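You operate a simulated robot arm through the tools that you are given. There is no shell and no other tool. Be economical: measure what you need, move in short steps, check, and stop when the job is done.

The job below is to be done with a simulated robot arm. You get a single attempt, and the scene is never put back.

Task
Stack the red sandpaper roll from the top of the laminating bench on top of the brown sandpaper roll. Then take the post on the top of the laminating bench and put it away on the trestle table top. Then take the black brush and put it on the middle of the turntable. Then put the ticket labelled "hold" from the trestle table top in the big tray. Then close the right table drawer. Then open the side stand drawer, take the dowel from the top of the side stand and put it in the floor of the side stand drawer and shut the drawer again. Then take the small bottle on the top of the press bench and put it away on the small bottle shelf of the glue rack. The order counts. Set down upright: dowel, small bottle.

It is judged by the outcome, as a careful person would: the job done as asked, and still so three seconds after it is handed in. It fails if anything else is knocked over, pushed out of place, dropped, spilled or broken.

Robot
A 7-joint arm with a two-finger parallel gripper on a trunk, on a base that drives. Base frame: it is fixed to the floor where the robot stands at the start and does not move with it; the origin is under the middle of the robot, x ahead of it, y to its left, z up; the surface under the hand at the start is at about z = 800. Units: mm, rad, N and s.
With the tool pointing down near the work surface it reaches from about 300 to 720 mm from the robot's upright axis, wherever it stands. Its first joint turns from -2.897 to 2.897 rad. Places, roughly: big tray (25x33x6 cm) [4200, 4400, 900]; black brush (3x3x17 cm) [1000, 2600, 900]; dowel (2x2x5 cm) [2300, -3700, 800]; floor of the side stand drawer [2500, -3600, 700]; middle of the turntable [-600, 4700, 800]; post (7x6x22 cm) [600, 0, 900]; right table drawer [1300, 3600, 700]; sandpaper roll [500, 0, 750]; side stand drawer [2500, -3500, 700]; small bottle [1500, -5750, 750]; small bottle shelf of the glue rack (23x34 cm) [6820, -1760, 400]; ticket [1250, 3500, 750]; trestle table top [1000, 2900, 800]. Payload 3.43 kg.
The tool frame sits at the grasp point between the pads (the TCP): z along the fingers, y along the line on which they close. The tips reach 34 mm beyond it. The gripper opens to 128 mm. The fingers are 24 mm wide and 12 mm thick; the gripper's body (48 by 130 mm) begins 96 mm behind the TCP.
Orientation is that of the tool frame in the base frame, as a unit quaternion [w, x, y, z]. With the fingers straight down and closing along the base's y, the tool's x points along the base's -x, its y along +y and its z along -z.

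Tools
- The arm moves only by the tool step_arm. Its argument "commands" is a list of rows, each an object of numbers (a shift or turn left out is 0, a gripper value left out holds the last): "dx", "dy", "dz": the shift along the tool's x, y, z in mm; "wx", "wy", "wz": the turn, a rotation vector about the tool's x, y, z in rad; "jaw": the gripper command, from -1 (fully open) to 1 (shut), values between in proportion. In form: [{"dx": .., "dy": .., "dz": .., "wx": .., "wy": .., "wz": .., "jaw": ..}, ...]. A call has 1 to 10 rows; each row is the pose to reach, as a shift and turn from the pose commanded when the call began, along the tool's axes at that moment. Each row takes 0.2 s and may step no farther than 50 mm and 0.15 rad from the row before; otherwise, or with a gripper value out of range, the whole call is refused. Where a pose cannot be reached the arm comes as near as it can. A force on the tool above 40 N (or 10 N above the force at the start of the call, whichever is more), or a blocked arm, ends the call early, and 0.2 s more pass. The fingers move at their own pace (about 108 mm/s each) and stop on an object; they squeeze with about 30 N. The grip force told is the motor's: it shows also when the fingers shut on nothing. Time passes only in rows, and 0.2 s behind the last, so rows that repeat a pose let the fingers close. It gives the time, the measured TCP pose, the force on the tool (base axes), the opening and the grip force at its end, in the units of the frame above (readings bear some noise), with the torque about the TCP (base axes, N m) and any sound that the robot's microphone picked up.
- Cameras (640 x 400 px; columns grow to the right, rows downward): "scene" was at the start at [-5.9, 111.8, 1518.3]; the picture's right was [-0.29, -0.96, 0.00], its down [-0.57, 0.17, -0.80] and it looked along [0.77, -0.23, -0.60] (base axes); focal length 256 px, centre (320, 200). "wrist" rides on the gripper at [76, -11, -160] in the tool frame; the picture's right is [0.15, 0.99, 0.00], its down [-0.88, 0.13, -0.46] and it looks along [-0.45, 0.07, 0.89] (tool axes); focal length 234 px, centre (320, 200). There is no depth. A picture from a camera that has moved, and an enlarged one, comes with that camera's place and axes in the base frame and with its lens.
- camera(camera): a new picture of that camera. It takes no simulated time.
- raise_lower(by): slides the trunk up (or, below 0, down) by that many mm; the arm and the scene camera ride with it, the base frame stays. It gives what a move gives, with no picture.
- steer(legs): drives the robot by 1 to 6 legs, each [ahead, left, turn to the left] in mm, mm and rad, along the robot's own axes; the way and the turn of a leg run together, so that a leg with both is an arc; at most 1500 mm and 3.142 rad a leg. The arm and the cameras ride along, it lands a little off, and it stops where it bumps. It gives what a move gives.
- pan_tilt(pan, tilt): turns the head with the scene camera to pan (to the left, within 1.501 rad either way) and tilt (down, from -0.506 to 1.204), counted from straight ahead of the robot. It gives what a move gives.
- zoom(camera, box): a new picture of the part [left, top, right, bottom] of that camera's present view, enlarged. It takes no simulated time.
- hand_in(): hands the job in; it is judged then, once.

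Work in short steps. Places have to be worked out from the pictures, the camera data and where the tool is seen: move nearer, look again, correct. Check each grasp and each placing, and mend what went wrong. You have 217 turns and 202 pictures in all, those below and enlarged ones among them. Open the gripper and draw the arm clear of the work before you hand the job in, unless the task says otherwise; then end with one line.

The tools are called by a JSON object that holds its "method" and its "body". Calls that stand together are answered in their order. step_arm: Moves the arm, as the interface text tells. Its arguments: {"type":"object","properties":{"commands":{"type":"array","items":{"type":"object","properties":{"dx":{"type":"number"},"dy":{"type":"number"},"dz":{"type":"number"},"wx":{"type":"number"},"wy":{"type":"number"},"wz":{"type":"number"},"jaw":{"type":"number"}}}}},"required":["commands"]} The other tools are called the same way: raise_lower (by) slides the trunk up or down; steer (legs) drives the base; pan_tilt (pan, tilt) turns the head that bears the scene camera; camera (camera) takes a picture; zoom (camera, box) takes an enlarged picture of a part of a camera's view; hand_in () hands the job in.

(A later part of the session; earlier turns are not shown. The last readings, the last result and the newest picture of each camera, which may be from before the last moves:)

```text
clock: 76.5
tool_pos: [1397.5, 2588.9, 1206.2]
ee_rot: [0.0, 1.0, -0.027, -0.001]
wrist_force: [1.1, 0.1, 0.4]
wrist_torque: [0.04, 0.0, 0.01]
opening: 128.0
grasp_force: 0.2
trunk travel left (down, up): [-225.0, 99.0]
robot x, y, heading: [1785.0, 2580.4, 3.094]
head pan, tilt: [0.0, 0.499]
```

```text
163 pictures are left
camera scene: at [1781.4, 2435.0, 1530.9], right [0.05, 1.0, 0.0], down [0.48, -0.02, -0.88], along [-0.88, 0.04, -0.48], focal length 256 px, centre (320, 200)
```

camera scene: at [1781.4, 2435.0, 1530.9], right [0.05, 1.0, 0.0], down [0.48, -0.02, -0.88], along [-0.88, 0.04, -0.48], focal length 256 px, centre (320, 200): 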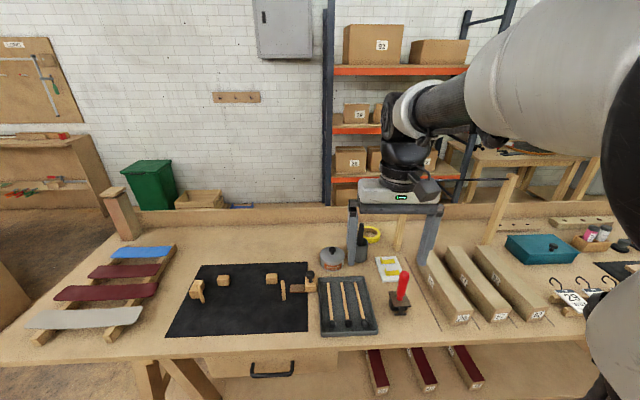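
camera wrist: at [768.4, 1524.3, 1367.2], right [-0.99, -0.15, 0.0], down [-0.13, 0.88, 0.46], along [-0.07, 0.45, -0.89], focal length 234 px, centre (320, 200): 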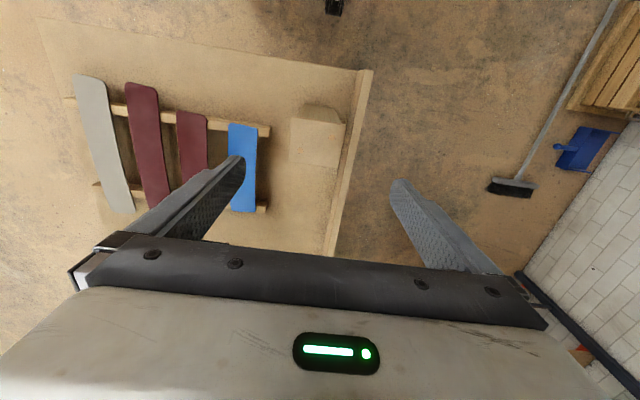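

{"method": "zoom", "body": {"camera": "scene", "box": [290, 200, 450, 300]}}

{"method": "zoom", "body": {"camera": "scene", "box": [320, 200, 640, 400]}}

{"method": "camera", "body": {"camera": "wrist"}}

```text
4.00 times, centred on (370, 250) of scene
camera zoom: at [1781.4, 2435.0, 1530.9], right [0.05, 1.0, 0.0], down [0.48, -0.02, -0.88], along [-0.88, 0.04, -0.48], focal length 1024 px, centre (120, 0)
```

zoom: 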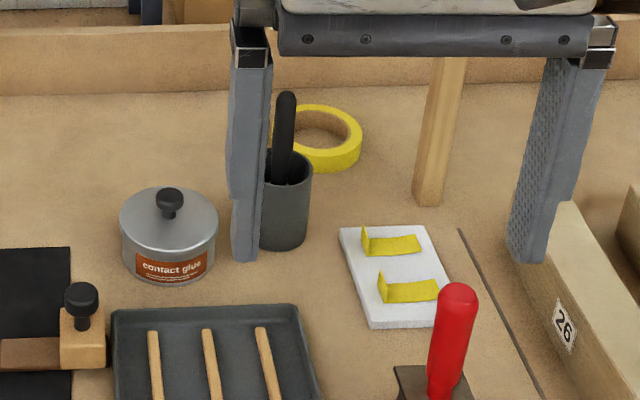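

```text
2.00 times, centred on (480, 300) of scene
camera zoom: at [1781.4, 2435.0, 1530.9], right [0.05, 1.0, 0.0], down [0.48, -0.02, -0.88], along [-0.88, 0.04, -0.48], focal length 512 px, centre (0, 0)
```

zoom: 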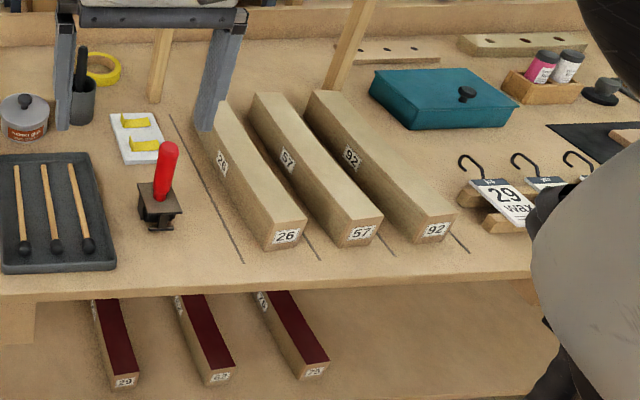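

```text
160 pictures are left
camera wrist: at [1473.2, 2595.7, 1365.7], right [0.09, -1.0, 0.0], down [-0.89, -0.08, 0.46], along [-0.45, -0.04, -0.89], focal length 234 px, centre (320, 200)
```

wrist: 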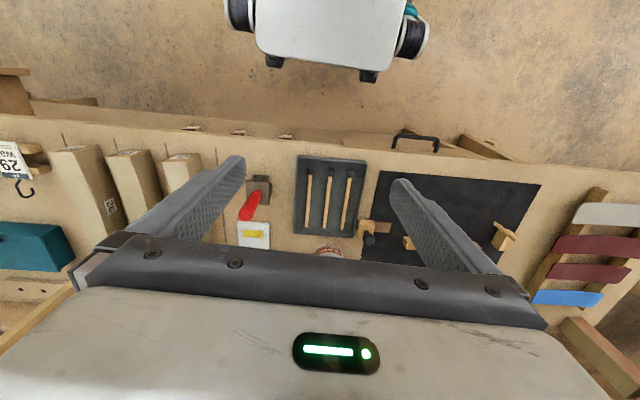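

The black brush stands in the dark cup, handle top about (965,2635,977), cup rim ~z 886. I drive closer to bring it in reach.

{"method": "steer", "body": {"legs": [[150, -60, 0.045]]}}

{"method": "camera", "body": {"camera": "scene"}}

{"method": "camera", "body": {"camera": "wrist"}}

```text
clock: 77.9
tool_pos: [1247.1, 2634.2, 1205.1]
ee_rot: [0.0, 1.0, -0.004, 0.001]
wrist_force: [0.3, 0.5, 0.1]
wrist_torque: [-0.01, -0.02, -0.02]
opening: 127.9
grasp_force: 0.1
trunk travel left (down, up): [-225.0, 99.0]
robot x, y, heading: [1638.8, 2646.7, 3.136]
head pan, tilt: [0.0, 0.499]
```

```text
159 pictures are left
camera scene: at [1637.9, 2498.4, 1530.9], right [0.0, 1.0, 0.0], down [0.48, 0.0, -0.88], along [-0.88, 0.0, -0.48], focal length 256 px, centre (320, 200)
```

scene: 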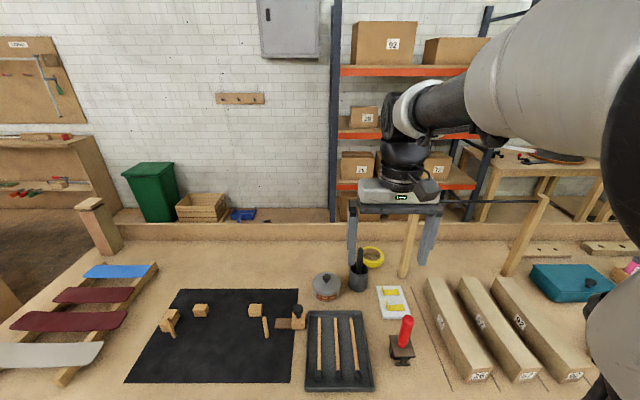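

```text
158 pictures are left
camera wrist: at [1322.7, 2644.6, 1365.7], right [0.14, -0.99, 0.0], down [-0.88, -0.12, 0.46], along [-0.45, -0.06, -0.89], focal length 234 px, centre (320, 200)
```

wrist: 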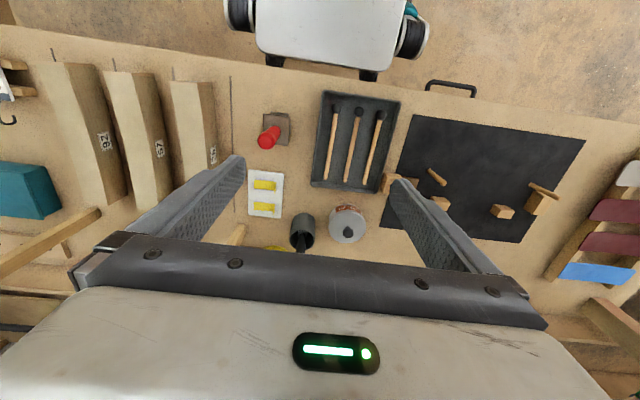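

{"method": "zoom", "body": {"camera": "scene", "box": [300, 220, 420, 295]}}

{"method": "zoom", "body": {"camera": "wrist", "box": [240, 190, 400, 290]}}

```text
5.33 times, centred on (360, 258) of scene
camera zoom: at [1637.9, 2498.4, 1530.9], right [0.0, 1.0, 0.0], down [0.48, 0.0, -0.88], along [-0.88, 0.0, -0.48], focal length 1365 px, centre (107, -107)
```

zoom: 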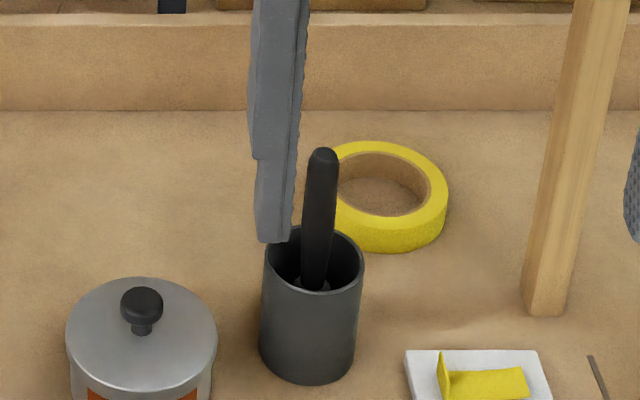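

```text
4.00 times, centred on (320, 240) of wrist
camera zoom: at [1322.7, 2644.6, 1365.7], right [0.14, -0.99, 0.0], down [-0.88, -0.12, 0.46], along [-0.45, -0.06, -0.89], focal length 937 px, centre (320, 40)
```

zoom: 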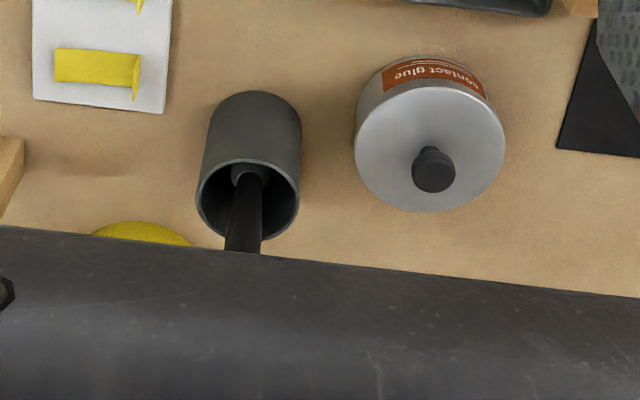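

Brush handle near (960,2635). Move the hand above it for a direct look.

{"method": "step_arm", "body": {"commands": [{"dx": -45}, {"dx": -90}, {"dx": -135}, {"dx": -180}, {"dx": -225}, {"dx": -265, "dz": 25}, {"dx": -287, "dz": 60}, {"dx": -287, "dz": 100}, {"dx": -287, "dz": 100}]}}

{"method": "camera", "body": {"camera": "wrist"}}

{"method": "camera", "body": {"camera": "scene"}}

```text
clock: 79.9
tool_pos: [960.0, 2638.1, 1102.0]
ee_rot: [0.0, 1.0, -0.004, 0.0]
wrist_force: [0.0, 0.1, -0.3]
wrist_torque: [0.01, -0.01, -0.02]
opening: 127.9
grasp_force: 0.1
trunk travel left (down, up): [-225.0, 99.0]
robot x, y, heading: [1638.0, 2643.7, 3.138]
head pan, tilt: [0.0, 0.499]
```

```text
155 pictures are left
camera wrist: at [1035.7, 2649.5, 1262.6], right [0.14, -0.99, 0.0], down [-0.88, -0.12, 0.46], along [-0.45, -0.06, -0.89], focal length 234 px, centre (320, 200)
```

wrist: 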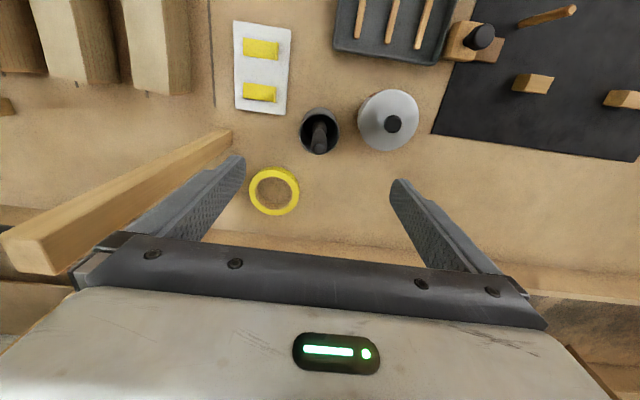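

```text
154 pictures are left
camera scene: at [1638.1, 2498.3, 1530.9], right [0.0, 1.0, 0.0], down [0.48, 0.0, -0.88], along [-0.88, 0.0, -0.48], focal length 256 px, centre (320, 200)
```

scene: 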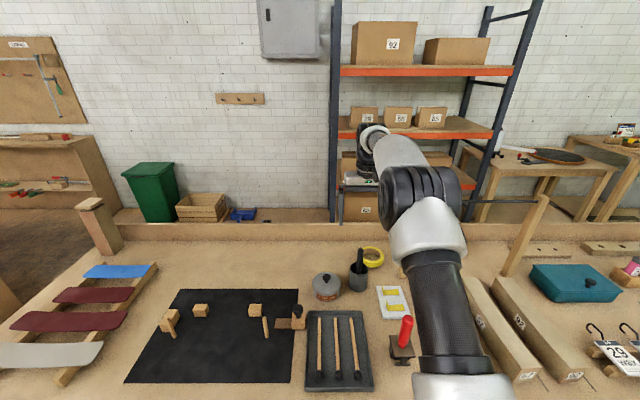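

{"method": "zoom", "body": {"camera": "wrist", "box": [280, 90, 360, 165]}}

```text
5.33 times, centred on (320, 128) of wrist
camera zoom: at [1035.7, 2649.5, 1262.6], right [0.14, -0.99, 0.0], down [-0.88, -0.12, 0.46], along [-0.45, -0.06, -0.89], focal length 1249 px, centre (320, 587)
```

zoom: 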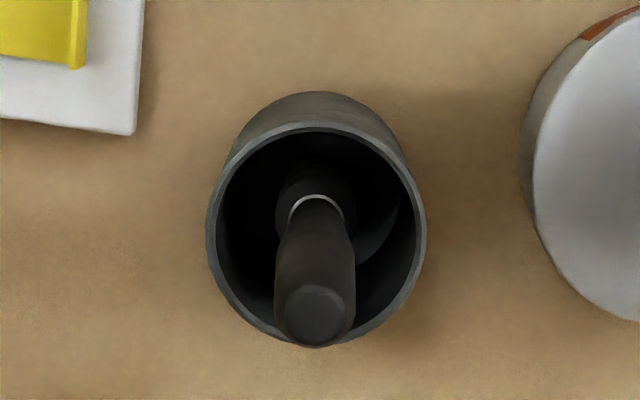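

Handle tip at (961,2637,976). I narrow the jaws to 60 mm to clear the glue tin, then descend to grip above the cup rim.

{"method": "step_arm", "body": {"commands": [{"jaw": 0.06}, {"jaw": 0.06, "dz": 40}, {"jaw": 0.06, "dz": 80}, {"jaw": 0.06, "dz": 105}, {"jaw": 0.06, "dz": 105}]}}

{"method": "camera", "body": {"camera": "wrist"}}

```text
clock: 81.1
tool_pos: [960.8, 2637.1, 998.5]
ee_rot: [0.0, 1.0, -0.004, 0.001]
wrist_force: [-0.9, 0.6, -0.4]
wrist_torque: [0.01, -0.03, -0.01]
opening: 60.1
grasp_force: 0.1
trunk travel left (down, up): [-225.0, 99.0]
robot x, y, heading: [1637.1, 2640.6, 3.143]
head pan, tilt: [0.0, 0.499]
```

```text
152 pictures are left
camera wrist: at [1036.2, 2647.9, 1159.4], right [0.14, -0.99, 0.0], down [-0.88, -0.12, 0.46], along [-0.45, -0.06, -0.89], focal length 234 px, centre (320, 200)
```

wrist: 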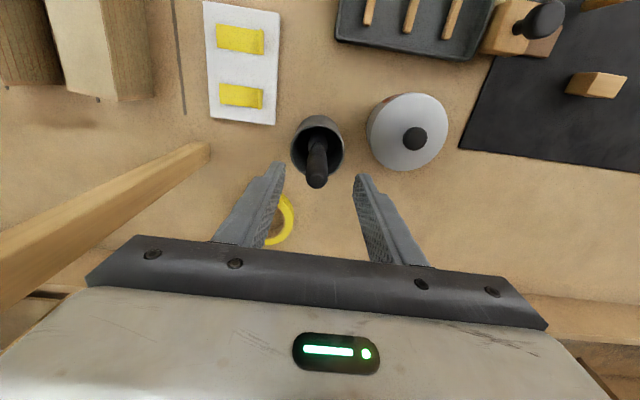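

Handle is centred between the fingers. Descend and grip.

{"method": "step_arm", "body": {"commands": [{"dz": 35}, {"dz": 62}, {"dz": 62}, {"dz": 62, "jaw": 1}, {"dz": 62, "jaw": 1}, {"dz": 62, "jaw": 1}]}}

{"method": "step_arm", "body": {"commands": [{"dz": -20}, {"dz": -60}, {"dz": -105}, {"dz": -150}, {"dz": -195}, {"dz": -240}, {"dz": -240}]}}

{"method": "camera", "body": {"camera": "wrist"}}

{"method": "camera", "body": {"camera": "scene"}}

```text
clock: 82.5
tool_pos: [960.9, 2636.3, 938.5]
ee_rot: [0.0, 1.0, -0.005, 0.001]
wrist_force: [-0.2, 0.3, 0.4]
wrist_torque: [0.0, 0.03, 0.0]
opening: 19.7
grasp_force: 30.2
trunk travel left (down, up): [-225.0, 99.0]
robot x, y, heading: [1639.9, 2641.4, 3.144]
head pan, tilt: [0.0, 0.499]
```

```text
clock: 84.1
tool_pos: [961.8, 2634.2, 1177.3]
ee_rot: [0.001, 1.0, -0.005, 0.001]
wrist_force: [0.9, -0.1, -0.2]
wrist_torque: [-0.05, -0.03, 0.01]
opening: 19.6
grasp_force: 30.0
trunk travel left (down, up): [-225.0, 99.0]
robot x, y, heading: [1636.1, 2641.9, 3.141]
head pan, tilt: [0.0, 0.499]
```

```text
151 pictures are left
camera wrist: at [1037.4, 2644.7, 1336.9], right [0.14, -0.99, 0.0], down [-0.88, -0.12, 0.45], along [-0.45, -0.06, -0.89], focal length 234 px, centre (320, 200)
```

wrist: 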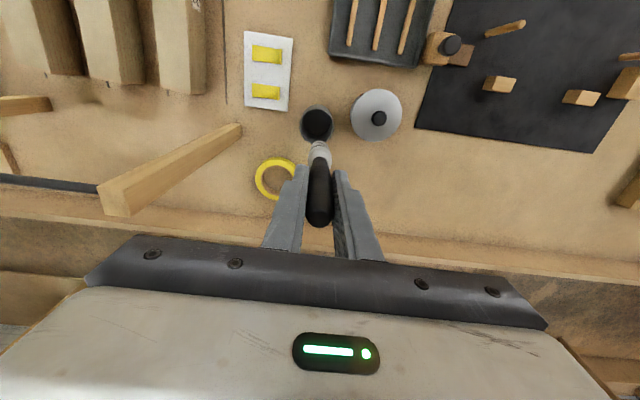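

```text
150 pictures are left
camera scene: at [1638.1, 2498.3, 1530.9], right [0.0, 1.0, 0.0], down [0.48, 0.0, -0.88], along [-0.88, 0.0, -0.48], focal length 256 px, centre (320, 200)
```

scene: 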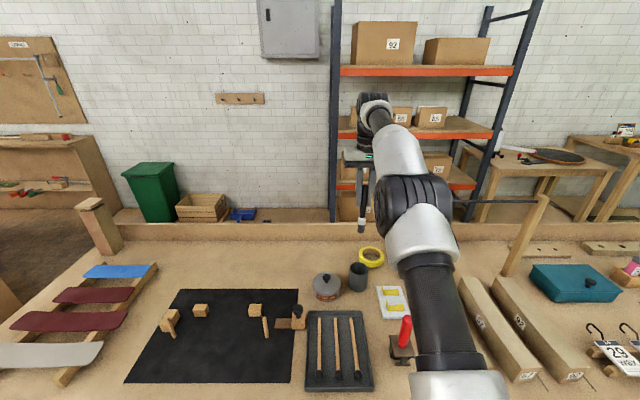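

Brush is out of the cup. Zoom to see its form, then I'll retract.

{"method": "zoom", "body": {"camera": "scene", "box": [320, 140, 420, 240]}}

{"method": "step_arm", "body": {"commands": [{"dx": 45}, {"dx": 90}, {"dx": 135}, {"dx": 180}, {"dx": 225}, {"dx": 270}, {"dx": 285}, {"dx": 285}]}}

{"method": "pan_tilt", "body": {"pan": -0.9, "tilt": 0.35}}

{"method": "camera", "body": {"camera": "scene"}}

```text
4.00 times, centred on (370, 190) of scene
camera zoom: at [1638.1, 2498.3, 1530.9], right [0.0, 1.0, 0.0], down [0.48, 0.0, -0.88], along [-0.88, 0.0, -0.48], focal length 1024 px, centre (120, 240)
```

zoom: 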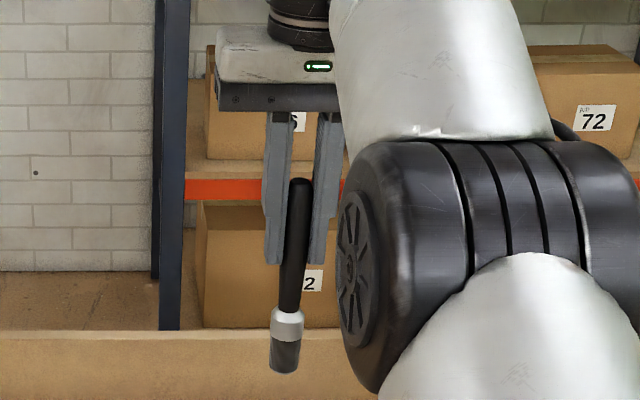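

```text
clock: 85.9
tool_pos: [1245.3, 2633.4, 1178.5]
ee_rot: [0.0, 1.0, -0.005, 0.0]
wrist_force: [-0.1, -0.6, -0.5]
wrist_torque: [-0.02, 0.01, 0.03]
opening: 19.7
grasp_force: 30.6
trunk travel left (down, up): [-225.0, 99.0]
robot x, y, heading: [1638.2, 2638.6, 3.139]
head pan, tilt: [0.0, 0.499]
```

```text
clock: 87.1
tool_pos: [1246.6, 2633.4, 1179.0]
ee_rot: [0.001, 1.0, -0.005, 0.0]
wrist_force: [0.1, -0.5, -0.9]
wrist_torque: [-0.03, 0.03, 0.01]
opening: 19.5
grasp_force: 29.8
trunk travel left (down, up): [-225.0, 99.0]
robot x, y, heading: [1638.6, 2640.3, 3.135]
head pan, tilt: [-0.901, 0.351]
```

```text
148 pictures are left
camera scene: at [1671.2, 2571.2, 1544.5], right [0.78, 0.62, 0.0], down [0.21, -0.27, -0.94], along [-0.58, 0.74, -0.34], focal length 256 px, centre (320, 200)
```

scene: 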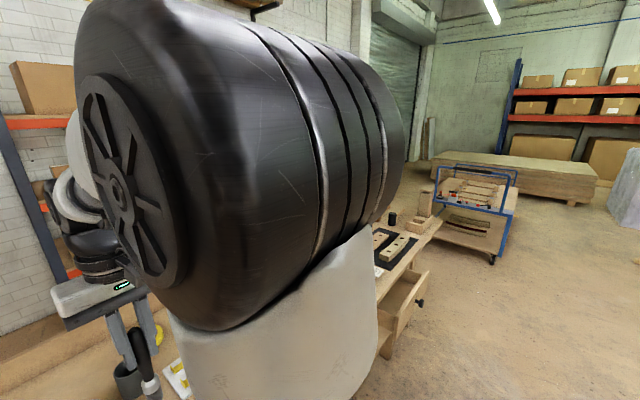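

Brush (bristles round, metal ferrule) is held firmly. I back away and drive up beyond the far end of the table toward the turntable.

{"method": "steer", "body": {"legs": [[-380, 0, 0], [0, 0, -1.571], [1400, 0, 0], [600, 0, 0]]}}

{"method": "pan_tilt", "body": {"pan": 0.9, "tilt": 0.4}}

{"method": "camera", "body": {"camera": "scene"}}

```text
clock: 102.9
tool_pos: [1997.4, 5011.0, 1177.7]
ee_rot: [0.0, 0.708, -0.707, 0.0]
wrist_force: [-0.4, -0.3, -0.7]
wrist_torque: [0.01, 0.01, 0.0]
opening: 19.4
grasp_force: 30.0
trunk travel left (down, up): [-225.0, 99.0]
robot x, y, heading: [2007.7, 4621.5, 1.577]
head pan, tilt: [-0.901, 0.351]
```

```text
clock: 104.7
tool_pos: [1997.2, 5012.0, 1177.6]
ee_rot: [0.001, -0.707, 0.707, 0.0]
wrist_force: [-0.2, 0.7, -0.8]
wrist_torque: [0.01, -0.03, -0.01]
opening: 19.6
grasp_force: 30.1
trunk travel left (down, up): [-225.0, 99.0]
robot x, y, heading: [2006.9, 4618.3, 1.575]
head pan, tilt: [0.901, 0.4]
```

```text
147 pictures are left
camera scene: at [1796.6, 4582.3, 1540.0], right [0.62, 0.79, 0.0], down [0.31, -0.24, -0.92], along [-0.73, 0.57, -0.39], focal length 256 px, centre (320, 200)
```

scene: 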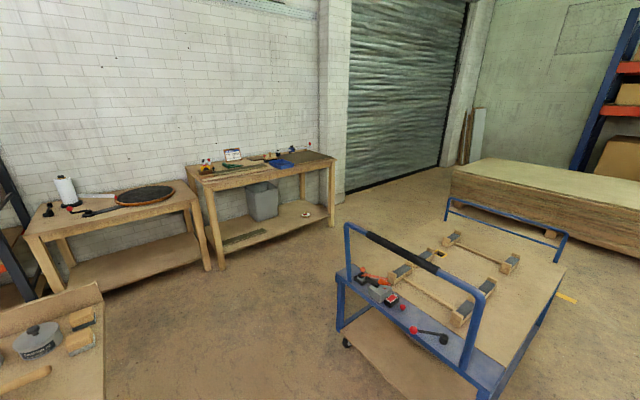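

The gap between table end (y≈4350) and trolley (y≈5380) is passable at y≈4850. Drive through and look.

{"method": "steer", "body": {"legs": [[240, 0, 0], [0, 0, 1.571], [1400, 0, 0]]}}

{"method": "pan_tilt", "body": {"pan": 0.1, "tilt": 0.5}}

{"method": "camera", "body": {"camera": "scene"}}

```text
clock: 117.2
tool_pos: [164.4, 4794.5, 1179.6]
ee_rot: [0.001, 1.0, 0.015, 0.0]
wrist_force: [-0.3, -0.6, -0.8]
wrist_torque: [-0.02, -0.01, -0.01]
opening: 19.5
grasp_force: 29.2
trunk travel left (down, up): [-225.0, 99.0]
robot x, y, heading: [556.5, 4817.1, -3.107]
head pan, tilt: [0.901, 0.4]
```

```text
clock: 118.3
tool_pos: [165.2, 4793.9, 1178.0]
ee_rot: [0.0, 1.0, 0.016, 0.0]
wrist_force: [0.6, 0.1, -1.2]
wrist_torque: [0.0, 0.03, 0.05]
opening: 19.6
grasp_force: 29.8
trunk travel left (down, up): [-225.0, 99.0]
robot x, y, heading: [560.6, 4819.1, -3.102]
head pan, tilt: [0.099, 0.499]
```

```text
146 pictures are left
camera scene: at [563.2, 4665.6, 1530.9], right [-0.14, 0.99, 0.0], down [0.47, 0.07, -0.88], along [-0.87, -0.12, -0.48], focal length 256 px, centre (320, 200)
```

scene: 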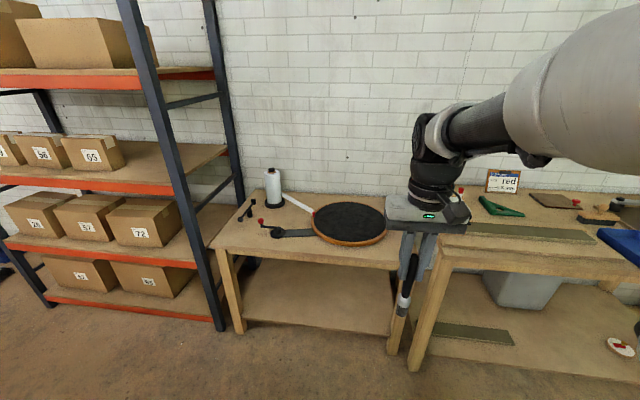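

Turntable centre ≈(-500,4664), top near z 820. Drive to about 610 mm in front of it.

{"method": "steer", "body": {"legs": [[450, 137, -0.04]]}}

{"method": "camera", "body": {"camera": "scene"}}

{"method": "camera", "body": {"camera": "wrist"}}

```text
clock: 121.2
tool_pos: [-283.7, 4667.5, 1178.7]
ee_rot: [0.0, 1.0, -0.007, -0.001]
wrist_force: [-0.4, 0.0, 0.9]
wrist_torque: [0.0, 0.0, 0.05]
opening: 19.7
grasp_force: 29.2
trunk travel left (down, up): [-225.0, 99.0]
robot x, y, heading: [107.7, 4672.7, 3.134]
head pan, tilt: [0.099, 0.499]
```

```text
145 pictures are left
camera scene: at [107.9, 4521.3, 1530.9], right [-0.09, 1.0, 0.0], down [0.48, 0.04, -0.88], along [-0.87, -0.08, -0.48], focal length 256 px, centre (320, 200)
```

scene: 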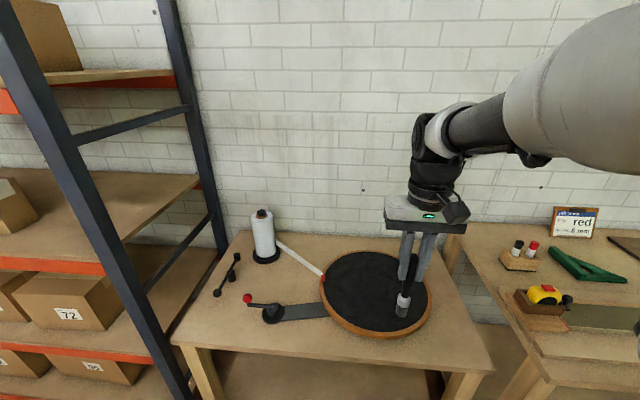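

```text
144 pictures are left
camera wrist: at [-208.6, 4678.3, 1338.7], right [0.13, -0.99, 0.0], down [-0.88, -0.12, 0.46], along [-0.45, -0.06, -0.89], focal length 234 px, centre (320, 200)
```

wrist: 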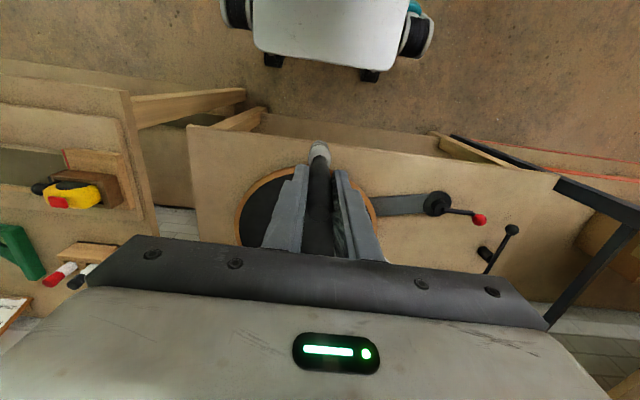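

{"method": "zoom", "body": {"camera": "scene", "box": [360, 200, 460, 340]}}

{"method": "zoom", "body": {"camera": "wrist", "box": [260, 130, 380, 260]}}

```text
2.86 times, centred on (410, 270) of scene
camera zoom: at [107.9, 4521.3, 1530.9], right [-0.09, 1.0, 0.0], down [0.48, 0.04, -0.88], along [-0.87, -0.08, -0.48], focal length 731 px, centre (63, 0)
```

zoom: 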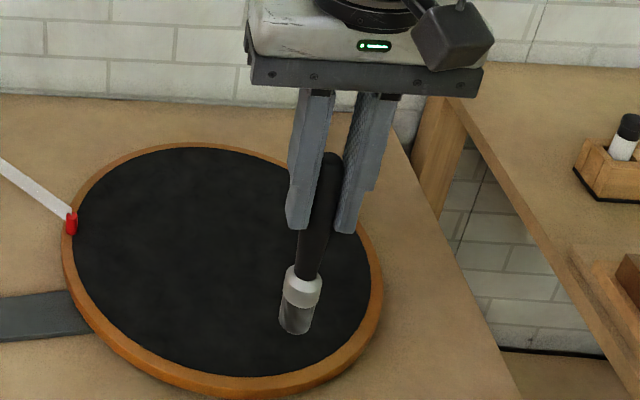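

```text
3.08 times, centred on (320, 195) of wrist
camera zoom: at [-208.6, 4678.3, 1338.7], right [0.13, -0.99, 0.0], down [-0.88, -0.12, 0.46], along [-0.45, -0.06, -0.89], focal length 720 px, centre (320, 215)
```

zoom: 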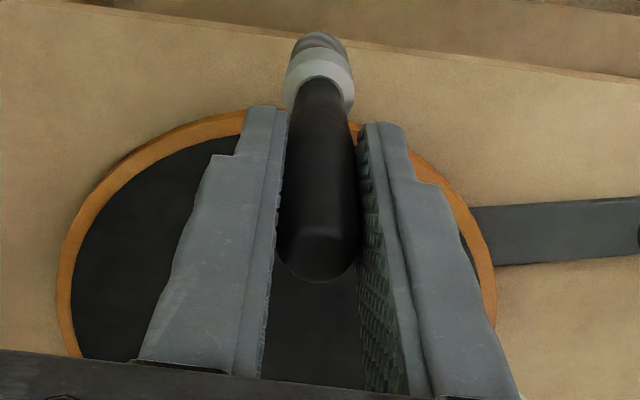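

Brush hangs essentially vertical. Move over the disc centre (-520,4664) and descend near it.

{"method": "step_arm", "body": {"commands": [{"dx": -45}, {"dx": -90}, {"dx": -135}, {"dx": -180}, {"dx": -220}, {"dx": -236, "dy": 6}, {"dx": -236, "dy": 6, "dz": 45}, {"dx": -236, "dy": 6, "dz": 90}, {"dx": -236, "dy": 6, "dz": 135}, {"dx": -236, "dy": 6, "dz": 165}]}}

{"method": "zoom", "body": {"camera": "scene", "box": [300, 200, 460, 340]}}

{"method": "camera", "body": {"camera": "wrist"}}

```text
clock: 123.4
tool_pos: [-519.8, 4663.9, 1012.8]
ee_rot: [0.0, 1.0, -0.007, -0.001]
wrist_force: [-0.3, 0.1, -0.2]
wrist_torque: [0.03, -0.02, -0.03]
opening: 19.7
grasp_force: 29.7
trunk travel left (down, up): [-225.0, 99.0]
robot x, y, heading: [109.3, 4675.4, 3.133]
head pan, tilt: [0.099, 0.499]
```

```text
2.86 times, centred on (380, 270) of scene
camera zoom: at [107.9, 4521.3, 1530.9], right [-0.09, 1.0, 0.0], down [0.48, 0.04, -0.88], along [-0.87, -0.08, -0.48], focal length 731 px, centre (149, 0)
```

zoom: 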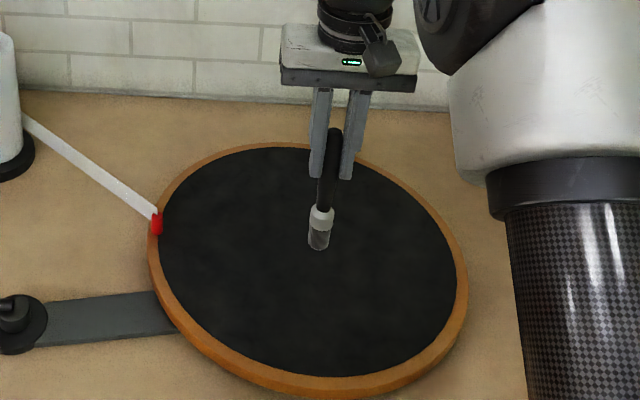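

```text
140 pictures are left
camera wrist: at [-444.1, 4674.6, 1172.6], right [0.13, -0.99, 0.0], down [-0.88, -0.12, 0.46], along [-0.45, -0.06, -0.89], focal length 234 px, centre (320, 200)
```

wrist: 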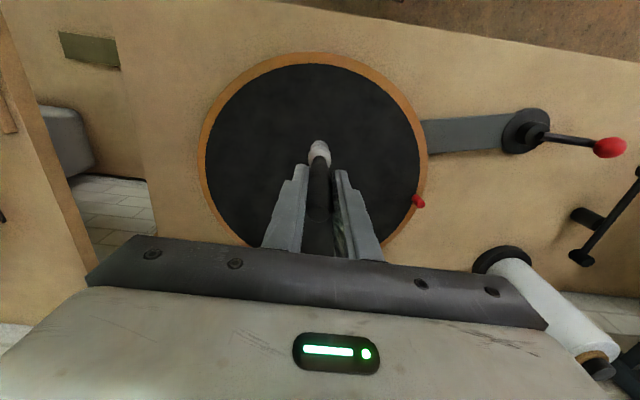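

Triangulating the red marker gives disc surface z≈772, so the centre is really about (-614,4664). I drive ahead 90 mm to bring it in reach.

{"method": "steer", "body": {"legs": [[90, 0, 0.008]]}}

{"method": "camera", "body": {"camera": "wrist"}}

{"method": "camera", "body": {"camera": "scene"}}

```text
clock: 124.5
tool_pos: [-609.6, 4659.2, 1014.3]
ee_rot: [0.0, 1.0, -0.003, 0.001]
wrist_force: [-0.4, 0.9, -1.1]
wrist_torque: [0.01, -0.02, 0.01]
opening: 19.4
grasp_force: 29.8
trunk travel left (down, up): [-225.0, 99.0]
robot x, y, heading: [16.6, 4671.1, -3.145]
head pan, tilt: [0.099, 0.499]
```

```text
139 pictures are left
camera wrist: at [-534.9, 4670.8, 1173.1], right [0.14, -0.99, 0.0], down [-0.88, -0.13, 0.46], along [-0.45, -0.06, -0.89], focal length 234 px, centre (320, 200)
```

wrist: 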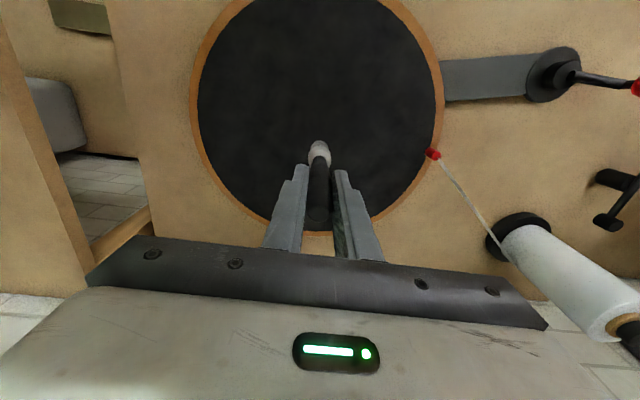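

```text
138 pictures are left
camera scene: at [18.1, 4521.5, 1530.8], right [-0.1, 0.99, 0.0], down [0.48, 0.05, -0.88], along [-0.87, -0.09, -0.48], focal length 256 px, centre (320, 200)
```

scene: 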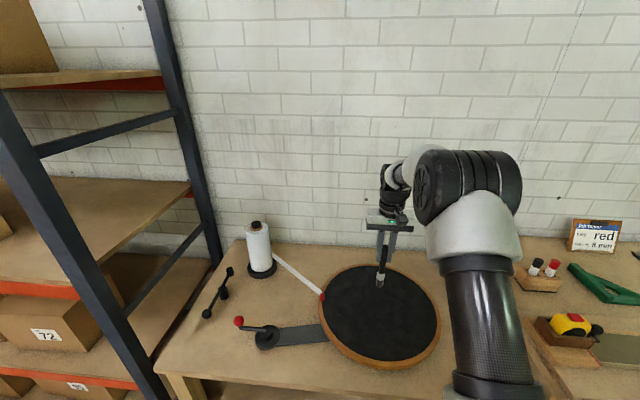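

Centre confirmed ≈(-611,4664). Lower to just above the disc.

{"method": "step_arm", "body": {"commands": [{"dx": -2, "dy": -5, "dz": 40}, {"dx": -2, "dy": -5, "dz": 75}, {"dx": -2, "dy": -5, "dz": 90}, {"dx": -2, "dy": -5, "dz": 90}]}}

{"method": "zoom", "body": {"camera": "scene", "box": [310, 220, 450, 370]}}

```text
clock: 125.5
tool_pos: [-612.4, 4666.6, 921.3]
ee_rot: [0.001, 1.0, -0.002, 0.0]
wrist_force: [-0.4, -0.9, 0.5]
wrist_torque: [0.01, 0.0, -0.02]
opening: 19.5
grasp_force: 30.3
trunk travel left (down, up): [-225.0, 99.0]
robot x, y, heading: [20.9, 4671.6, -3.139]
head pan, tilt: [0.099, 0.499]
```

```text
2.67 times, centred on (380, 295) of scene
camera zoom: at [18.3, 4521.5, 1530.9], right [-0.1, 0.99, 0.0], down [0.48, 0.05, -0.88], along [-0.87, -0.09, -0.48], focal length 682 px, centre (160, -53)
```

zoom: 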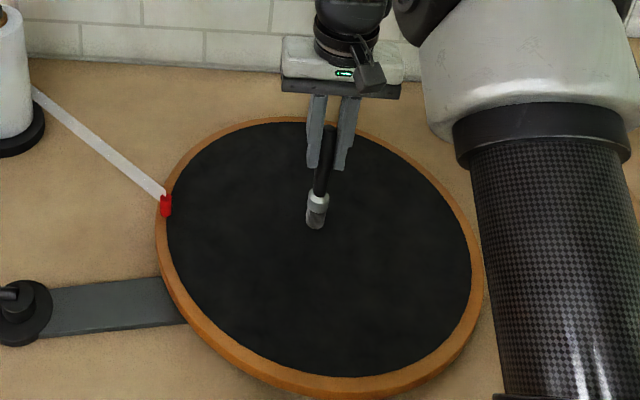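

Nearly down; descend in 3 mm steps until the force changes.

{"method": "step_arm", "body": {"commands": [{"dz": 3}, {"dz": 6}, {"dz": 9}, {"dz": 9}]}}

{"method": "step_arm", "body": {"commands": [{"dz": 1.5}, {"dz": 3}, {"dz": 4}, {"dz": 4}]}}

{"method": "zoom", "body": {"camera": "scene", "box": [350, 240, 430, 320]}}

```text
clock: 126.5
tool_pos: [-611.4, 4665.7, 917.5]
ee_rot: [-0.001, 1.0, -0.003, -0.003]
wrist_force: [3.5, 0.7, 26.8]
wrist_torque: [0.09, -0.38, -0.03]
opening: 20.1
grasp_force: 29.4
trunk travel left (down, up): [-225.0, 99.0]
robot x, y, heading: [19.8, 4669.6, -3.143]
head pan, tilt: [0.099, 0.499]
```

```text
clock: 127.5
tool_pos: [-612.1, 4665.5, 912.0]
ee_rot: [0.0, 1.0, -0.002, -0.003]
wrist_force: [-1.9, 0.4, 29.5]
wrist_torque: [0.13, 0.33, 0.0]
opening: 19.4
grasp_force: 29.5
trunk travel left (down, up): [-225.0, 99.0]
robot x, y, heading: [18.2, 4674.9, -3.14]
head pan, tilt: [0.099, 0.499]
```

```text
5.00 times, centred on (390, 280) of scene
camera zoom: at [20.7, 4521.6, 1530.9], right [-0.1, 0.99, 0.0], down [0.47, 0.05, -0.88], along [-0.87, -0.09, -0.48], focal length 1280 px, centre (-30, -200)
```

zoom: 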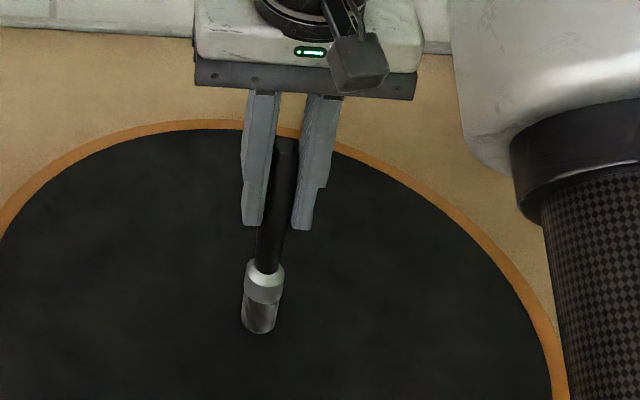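

Contact and pressed ~29 N, brush now flush on disc. Relieve the push, then look at tilt.

{"method": "step_arm", "body": {"commands": [{"dz": -1.5}, {"dz": -3}, {"dz": -3}]}}

```text
clock: 128.3
tool_pos: [-610.4, 4663.7, 911.5]
ee_rot: [0.0, 1.0, -0.002, 0.001]
wrist_force: [-6.6, -0.3, 8.1]
wrist_torque: [-0.09, 0.92, -0.01]
opening: 19.6
grasp_force: 30.7
trunk travel left (down, up): [-225.0, 99.0]
robot x, y, heading: [22.1, 4674.8, -3.146]
head pan, tilt: [0.099, 0.499]
```

{"method": "step_arm", "body": {"commands": [{"dz": -1}, {"dz": -1, "dx": -1}, {"dz": -1, "dx": -1}]}}

```text
clock: 129.1
tool_pos: [-612.6, 4664.6, 912.9]
ee_rot: [0.001, 1.0, -0.003, 0.001]
wrist_force: [0.5, -0.8, -0.4]
wrist_torque: [-0.01, -0.01, 0.0]
opening: 19.2
grasp_force: 30.2
trunk travel left (down, up): [-225.0, 99.0]
robot x, y, heading: [22.2, 4675.9, -3.146]
head pan, tilt: [0.099, 0.499]
```

Forces are near zero. Open gently.

{"method": "step_arm", "body": {"commands": [{"jaw": 0.65}, {"jaw": 0.5}, {"jaw": 0.3}, {"jaw": 0.0}, {"jaw": 0.0}]}}

{"method": "zoom", "body": {"camera": "scene", "box": [350, 240, 430, 320]}}

{"method": "camera", "body": {"camera": "wrist"}}

```text
clock: 130.3
tool_pos: [-613.5, 4664.5, 914.7]
ee_rot: [0.0, 1.0, -0.003, 0.0]
wrist_force: [0.1, 0.0, 0.4]
wrist_torque: [0.01, 0.03, 0.02]
opening: 64.2
grasp_force: 0.1
trunk travel left (down, up): [-225.0, 99.0]
robot x, y, heading: [18.7, 4674.9, -3.143]
head pan, tilt: [0.099, 0.499]
```

```text
5.00 times, centred on (390, 280) of scene
camera zoom: at [18.3, 4521.5, 1530.9], right [-0.1, 0.99, 0.0], down [0.48, 0.05, -0.88], along [-0.87, -0.09, -0.48], focal length 1280 px, centre (-30, -200)
```

zoom: 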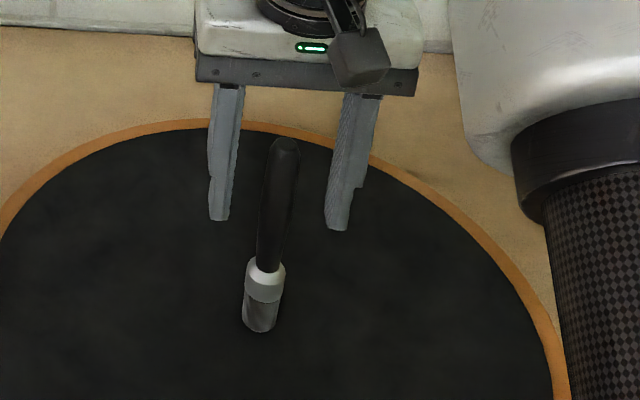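

```text
134 pictures are left
camera wrist: at [-537.4, 4675.9, 1073.7], right [0.14, -0.99, 0.0], down [-0.88, -0.13, 0.46], along [-0.45, -0.06, -0.89], focal length 234 px, centre (320, 200)
```

wrist: 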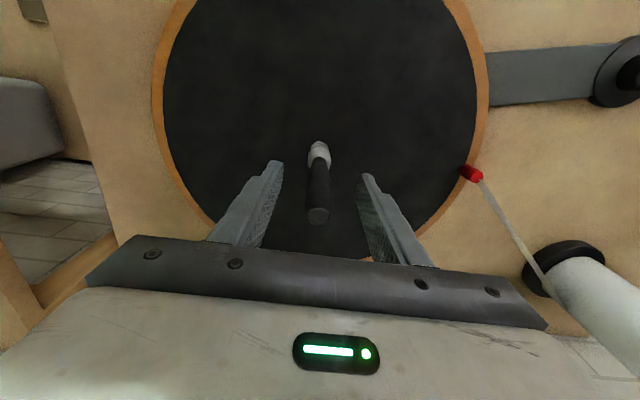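

Brush stands on its own. Lift straight up, then retract.

{"method": "step_arm", "body": {"commands": [{"dz": -40}, {"dz": -85}, {"dz": -130}, {"dz": -175}, {"dz": -220}, {"dz": -260}]}}

{"method": "step_arm", "body": {"commands": [{"dx": 45}, {"dx": 90}, {"dx": 135}, {"dx": 180}, {"dx": 225}, {"dx": 235}]}}

{"method": "camera", "body": {"camera": "scene"}}

```text
clock: 131.7
tool_pos: [-613.8, 4663.1, 1174.5]
ee_rot: [0.0, 1.0, -0.003, 0.0]
wrist_force: [-0.1, 0.2, 0.6]
wrist_torque: [0.0, 0.01, 0.03]
opening: 63.8
grasp_force: 0.1
trunk travel left (down, up): [-225.0, 99.0]
robot x, y, heading: [18.6, 4674.8, -3.138]
head pan, tilt: [0.099, 0.499]
```

```text
clock: 133.1
tool_pos: [-376.5, 4662.1, 1174.7]
ee_rot: [0.0, 1.0, -0.003, 0.0]
wrist_force: [0.6, 0.8, -0.1]
wrist_torque: [0.01, 0.01, -0.01]
opening: 64.3
grasp_force: 0.1
trunk travel left (down, up): [-225.0, 99.0]
robot x, y, heading: [16.1, 4675.7, -3.143]
head pan, tilt: [0.099, 0.499]
```

```text
133 pictures are left
camera scene: at [18.5, 4521.5, 1530.9], right [-0.1, 0.99, 0.0], down [0.48, 0.05, -0.88], along [-0.87, -0.09, -0.48], focal length 256 px, centre (320, 200)
```

scene: 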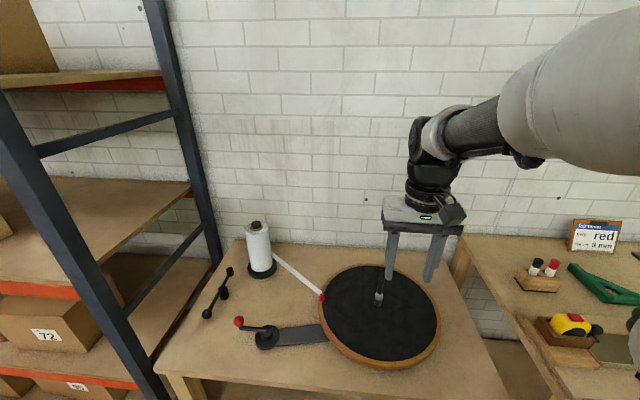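

Brush is in the middle of the turntable. Now drive back to the trestle table's right side near the tickets.

{"method": "steer", "body": {"legs": [[-500, -165, 0], [-1450, 0, 0], [0, -10, 0], [0, 1330, 0]]}}

{"method": "camera", "body": {"camera": "scene"}}

```text
clock: 155.9
tool_pos: [1529.0, 3509.6, 1173.8]
ee_rot: [-0.001, 1.0, -0.013, 0.0]
wrist_force: [0.1, 0.5, 1.0]
wrist_torque: [-0.02, -0.02, -0.01]
opening: 64.0
grasp_force: 0.0
trunk travel left (down, up): [-225.0, 99.0]
robot x, y, heading: [1924.8, 3515.4, 3.121]
head pan, tilt: [0.099, 0.499]
```

```text
132 pictures are left
camera scene: at [1921.5, 3359.8, 1530.9], right [-0.08, 1.0, 0.0], down [0.48, 0.04, -0.88], along [-0.88, -0.07, -0.48], focal length 256 px, centre (320, 200)
```

scene: 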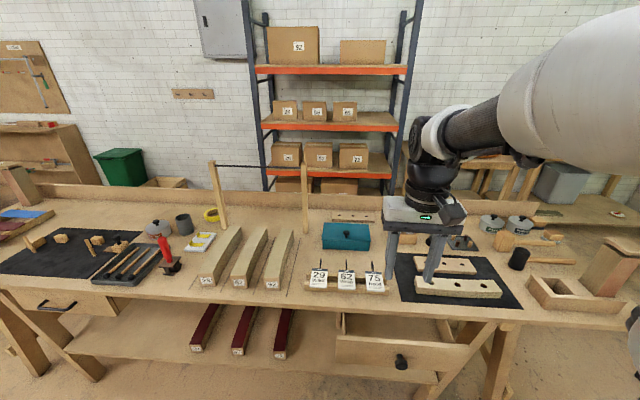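

{"method": "zoom", "body": {"camera": "scene", "box": [290, 240, 410, 315]}}

{"method": "zoom", "body": {"camera": "scene", "box": [310, 280, 470, 400]}}

{"method": "camera", "body": {"camera": "wrist"}}

```text
5.33 times, centred on (350, 278) of scene
camera zoom: at [1921.5, 3359.8, 1530.9], right [-0.08, 1.0, 0.0], down [0.48, 0.04, -0.88], along [-0.88, -0.07, -0.48], focal length 1365 px, centre (160, -213)
```

zoom: 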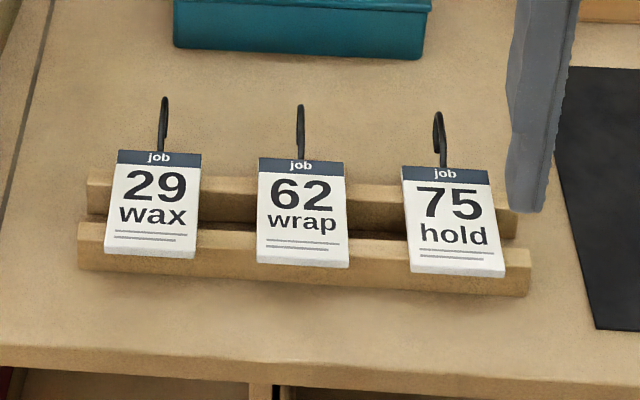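

```text
3.33 times, centred on (390, 340) of scene
camera zoom: at [1921.5, 3359.8, 1530.9], right [-0.08, 1.0, 0.0], down [0.48, 0.04, -0.88], along [-0.88, -0.07, -0.48], focal length 853 px, centre (87, -267)
```

zoom: 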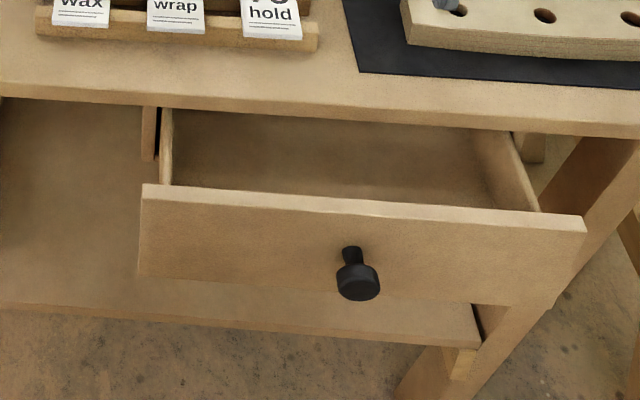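

```text
129 pictures are left
camera wrist: at [1604.4, 3517.7, 1334.3], right [0.12, -0.99, 0.0], down [-0.88, -0.11, 0.46], along [-0.45, -0.05, -0.89], focal length 234 px, centre (320, 200)
```

wrist: 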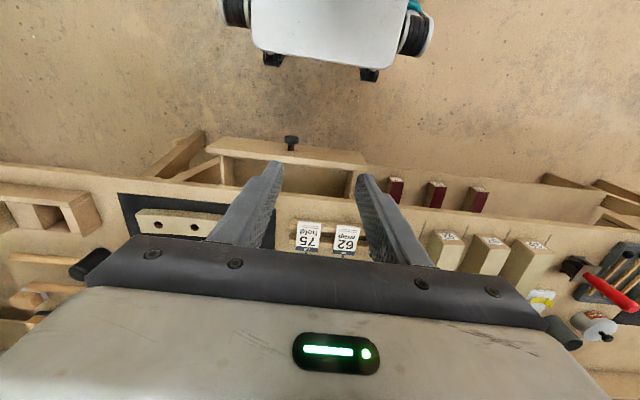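

{"method": "zoom", "body": {"camera": "wrist", "box": [270, 190, 390, 265]}}

```text
5.33 times, centred on (330, 228) of wrist
camera zoom: at [1604.4, 3517.7, 1334.3], right [0.12, -0.99, 0.0], down [-0.88, -0.11, 0.46], along [-0.45, -0.05, -0.89], focal length 1249 px, centre (267, 53)
```

zoom: 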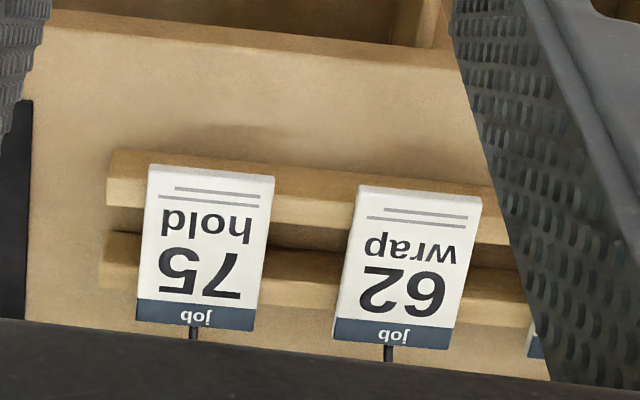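

The "75 hold" card lies on two low bars, centred about (1245,3503), z≈840. Move the hand above for a better look.

{"method": "step_arm", "body": {"commands": [{"dx": -45, "dy": 3}, {"dx": -90, "dy": 5}, {"dx": -135, "dy": 7}, {"dx": -180, "dy": 9}, {"dx": -225, "dy": 12}, {"dx": -265, "dy": 14}, {"dx": -284, "dy": 14, "dz": 40}, {"dx": -284, "dy": 14, "dz": 85}, {"dx": -284, "dy": 14, "dz": 130}, {"dx": -284, "dy": 14, "dz": 165}]}}

{"method": "camera", "body": {"camera": "wrist"}}

{"method": "zoom", "body": {"camera": "scene", "box": [300, 200, 440, 310]}}

```text
clock: 158.1
tool_pos: [1243.6, 3503.3, 1010.2]
ee_rot: [0.0, 1.0, -0.013, 0.0]
wrist_force: [-0.9, 0.2, 0.7]
wrist_torque: [0.02, -0.01, -0.01]
opening: 63.9
grasp_force: 0.1
trunk travel left (down, up): [-225.0, 99.0]
robot x, y, heading: [1924.4, 3513.2, 3.122]
head pan, tilt: [0.099, 0.499]
```

```text
127 pictures are left
camera wrist: at [1319.2, 3512.0, 1170.0], right [0.12, -0.99, 0.0], down [-0.88, -0.11, 0.46], along [-0.45, -0.05, -0.89], focal length 234 px, centre (320, 200)
```

wrist: 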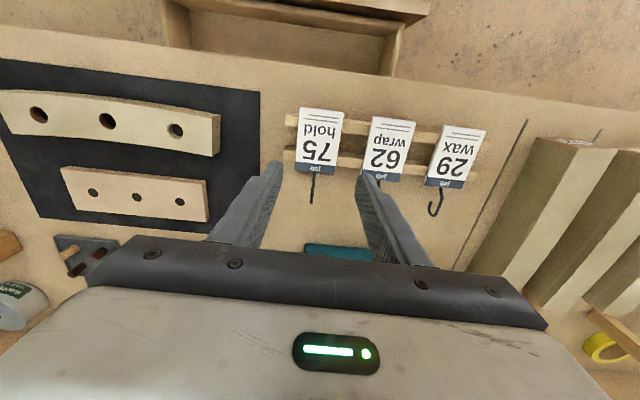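

```text
3.64 times, centred on (370, 255) of scene
camera zoom: at [1921.3, 3359.8, 1530.9], right [-0.08, 1.0, 0.0], down [0.48, 0.04, -0.88], along [-0.88, -0.07, -0.48], focal length 931 px, centre (138, 0)
```

zoom: 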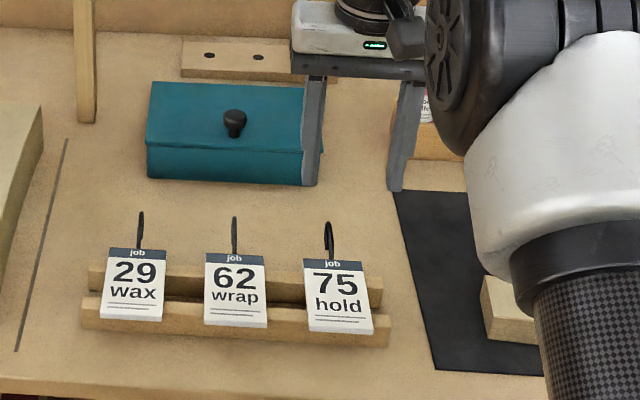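

{"method": "zoom", "body": {"camera": "wrist", "box": [270, 90, 430, 215]}}

```text
3.20 times, centred on (350, 152) of wrist
camera zoom: at [1319.2, 3512.0, 1170.0], right [0.12, -0.99, 0.0], down [-0.88, -0.11, 0.46], along [-0.45, -0.05, -0.89], focal length 749 px, centre (224, 352)
```

zoom: 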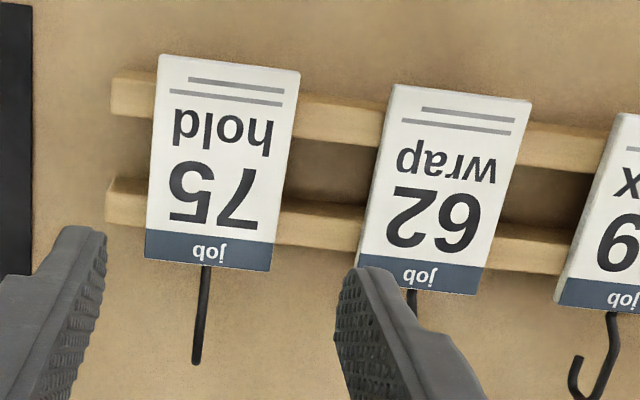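

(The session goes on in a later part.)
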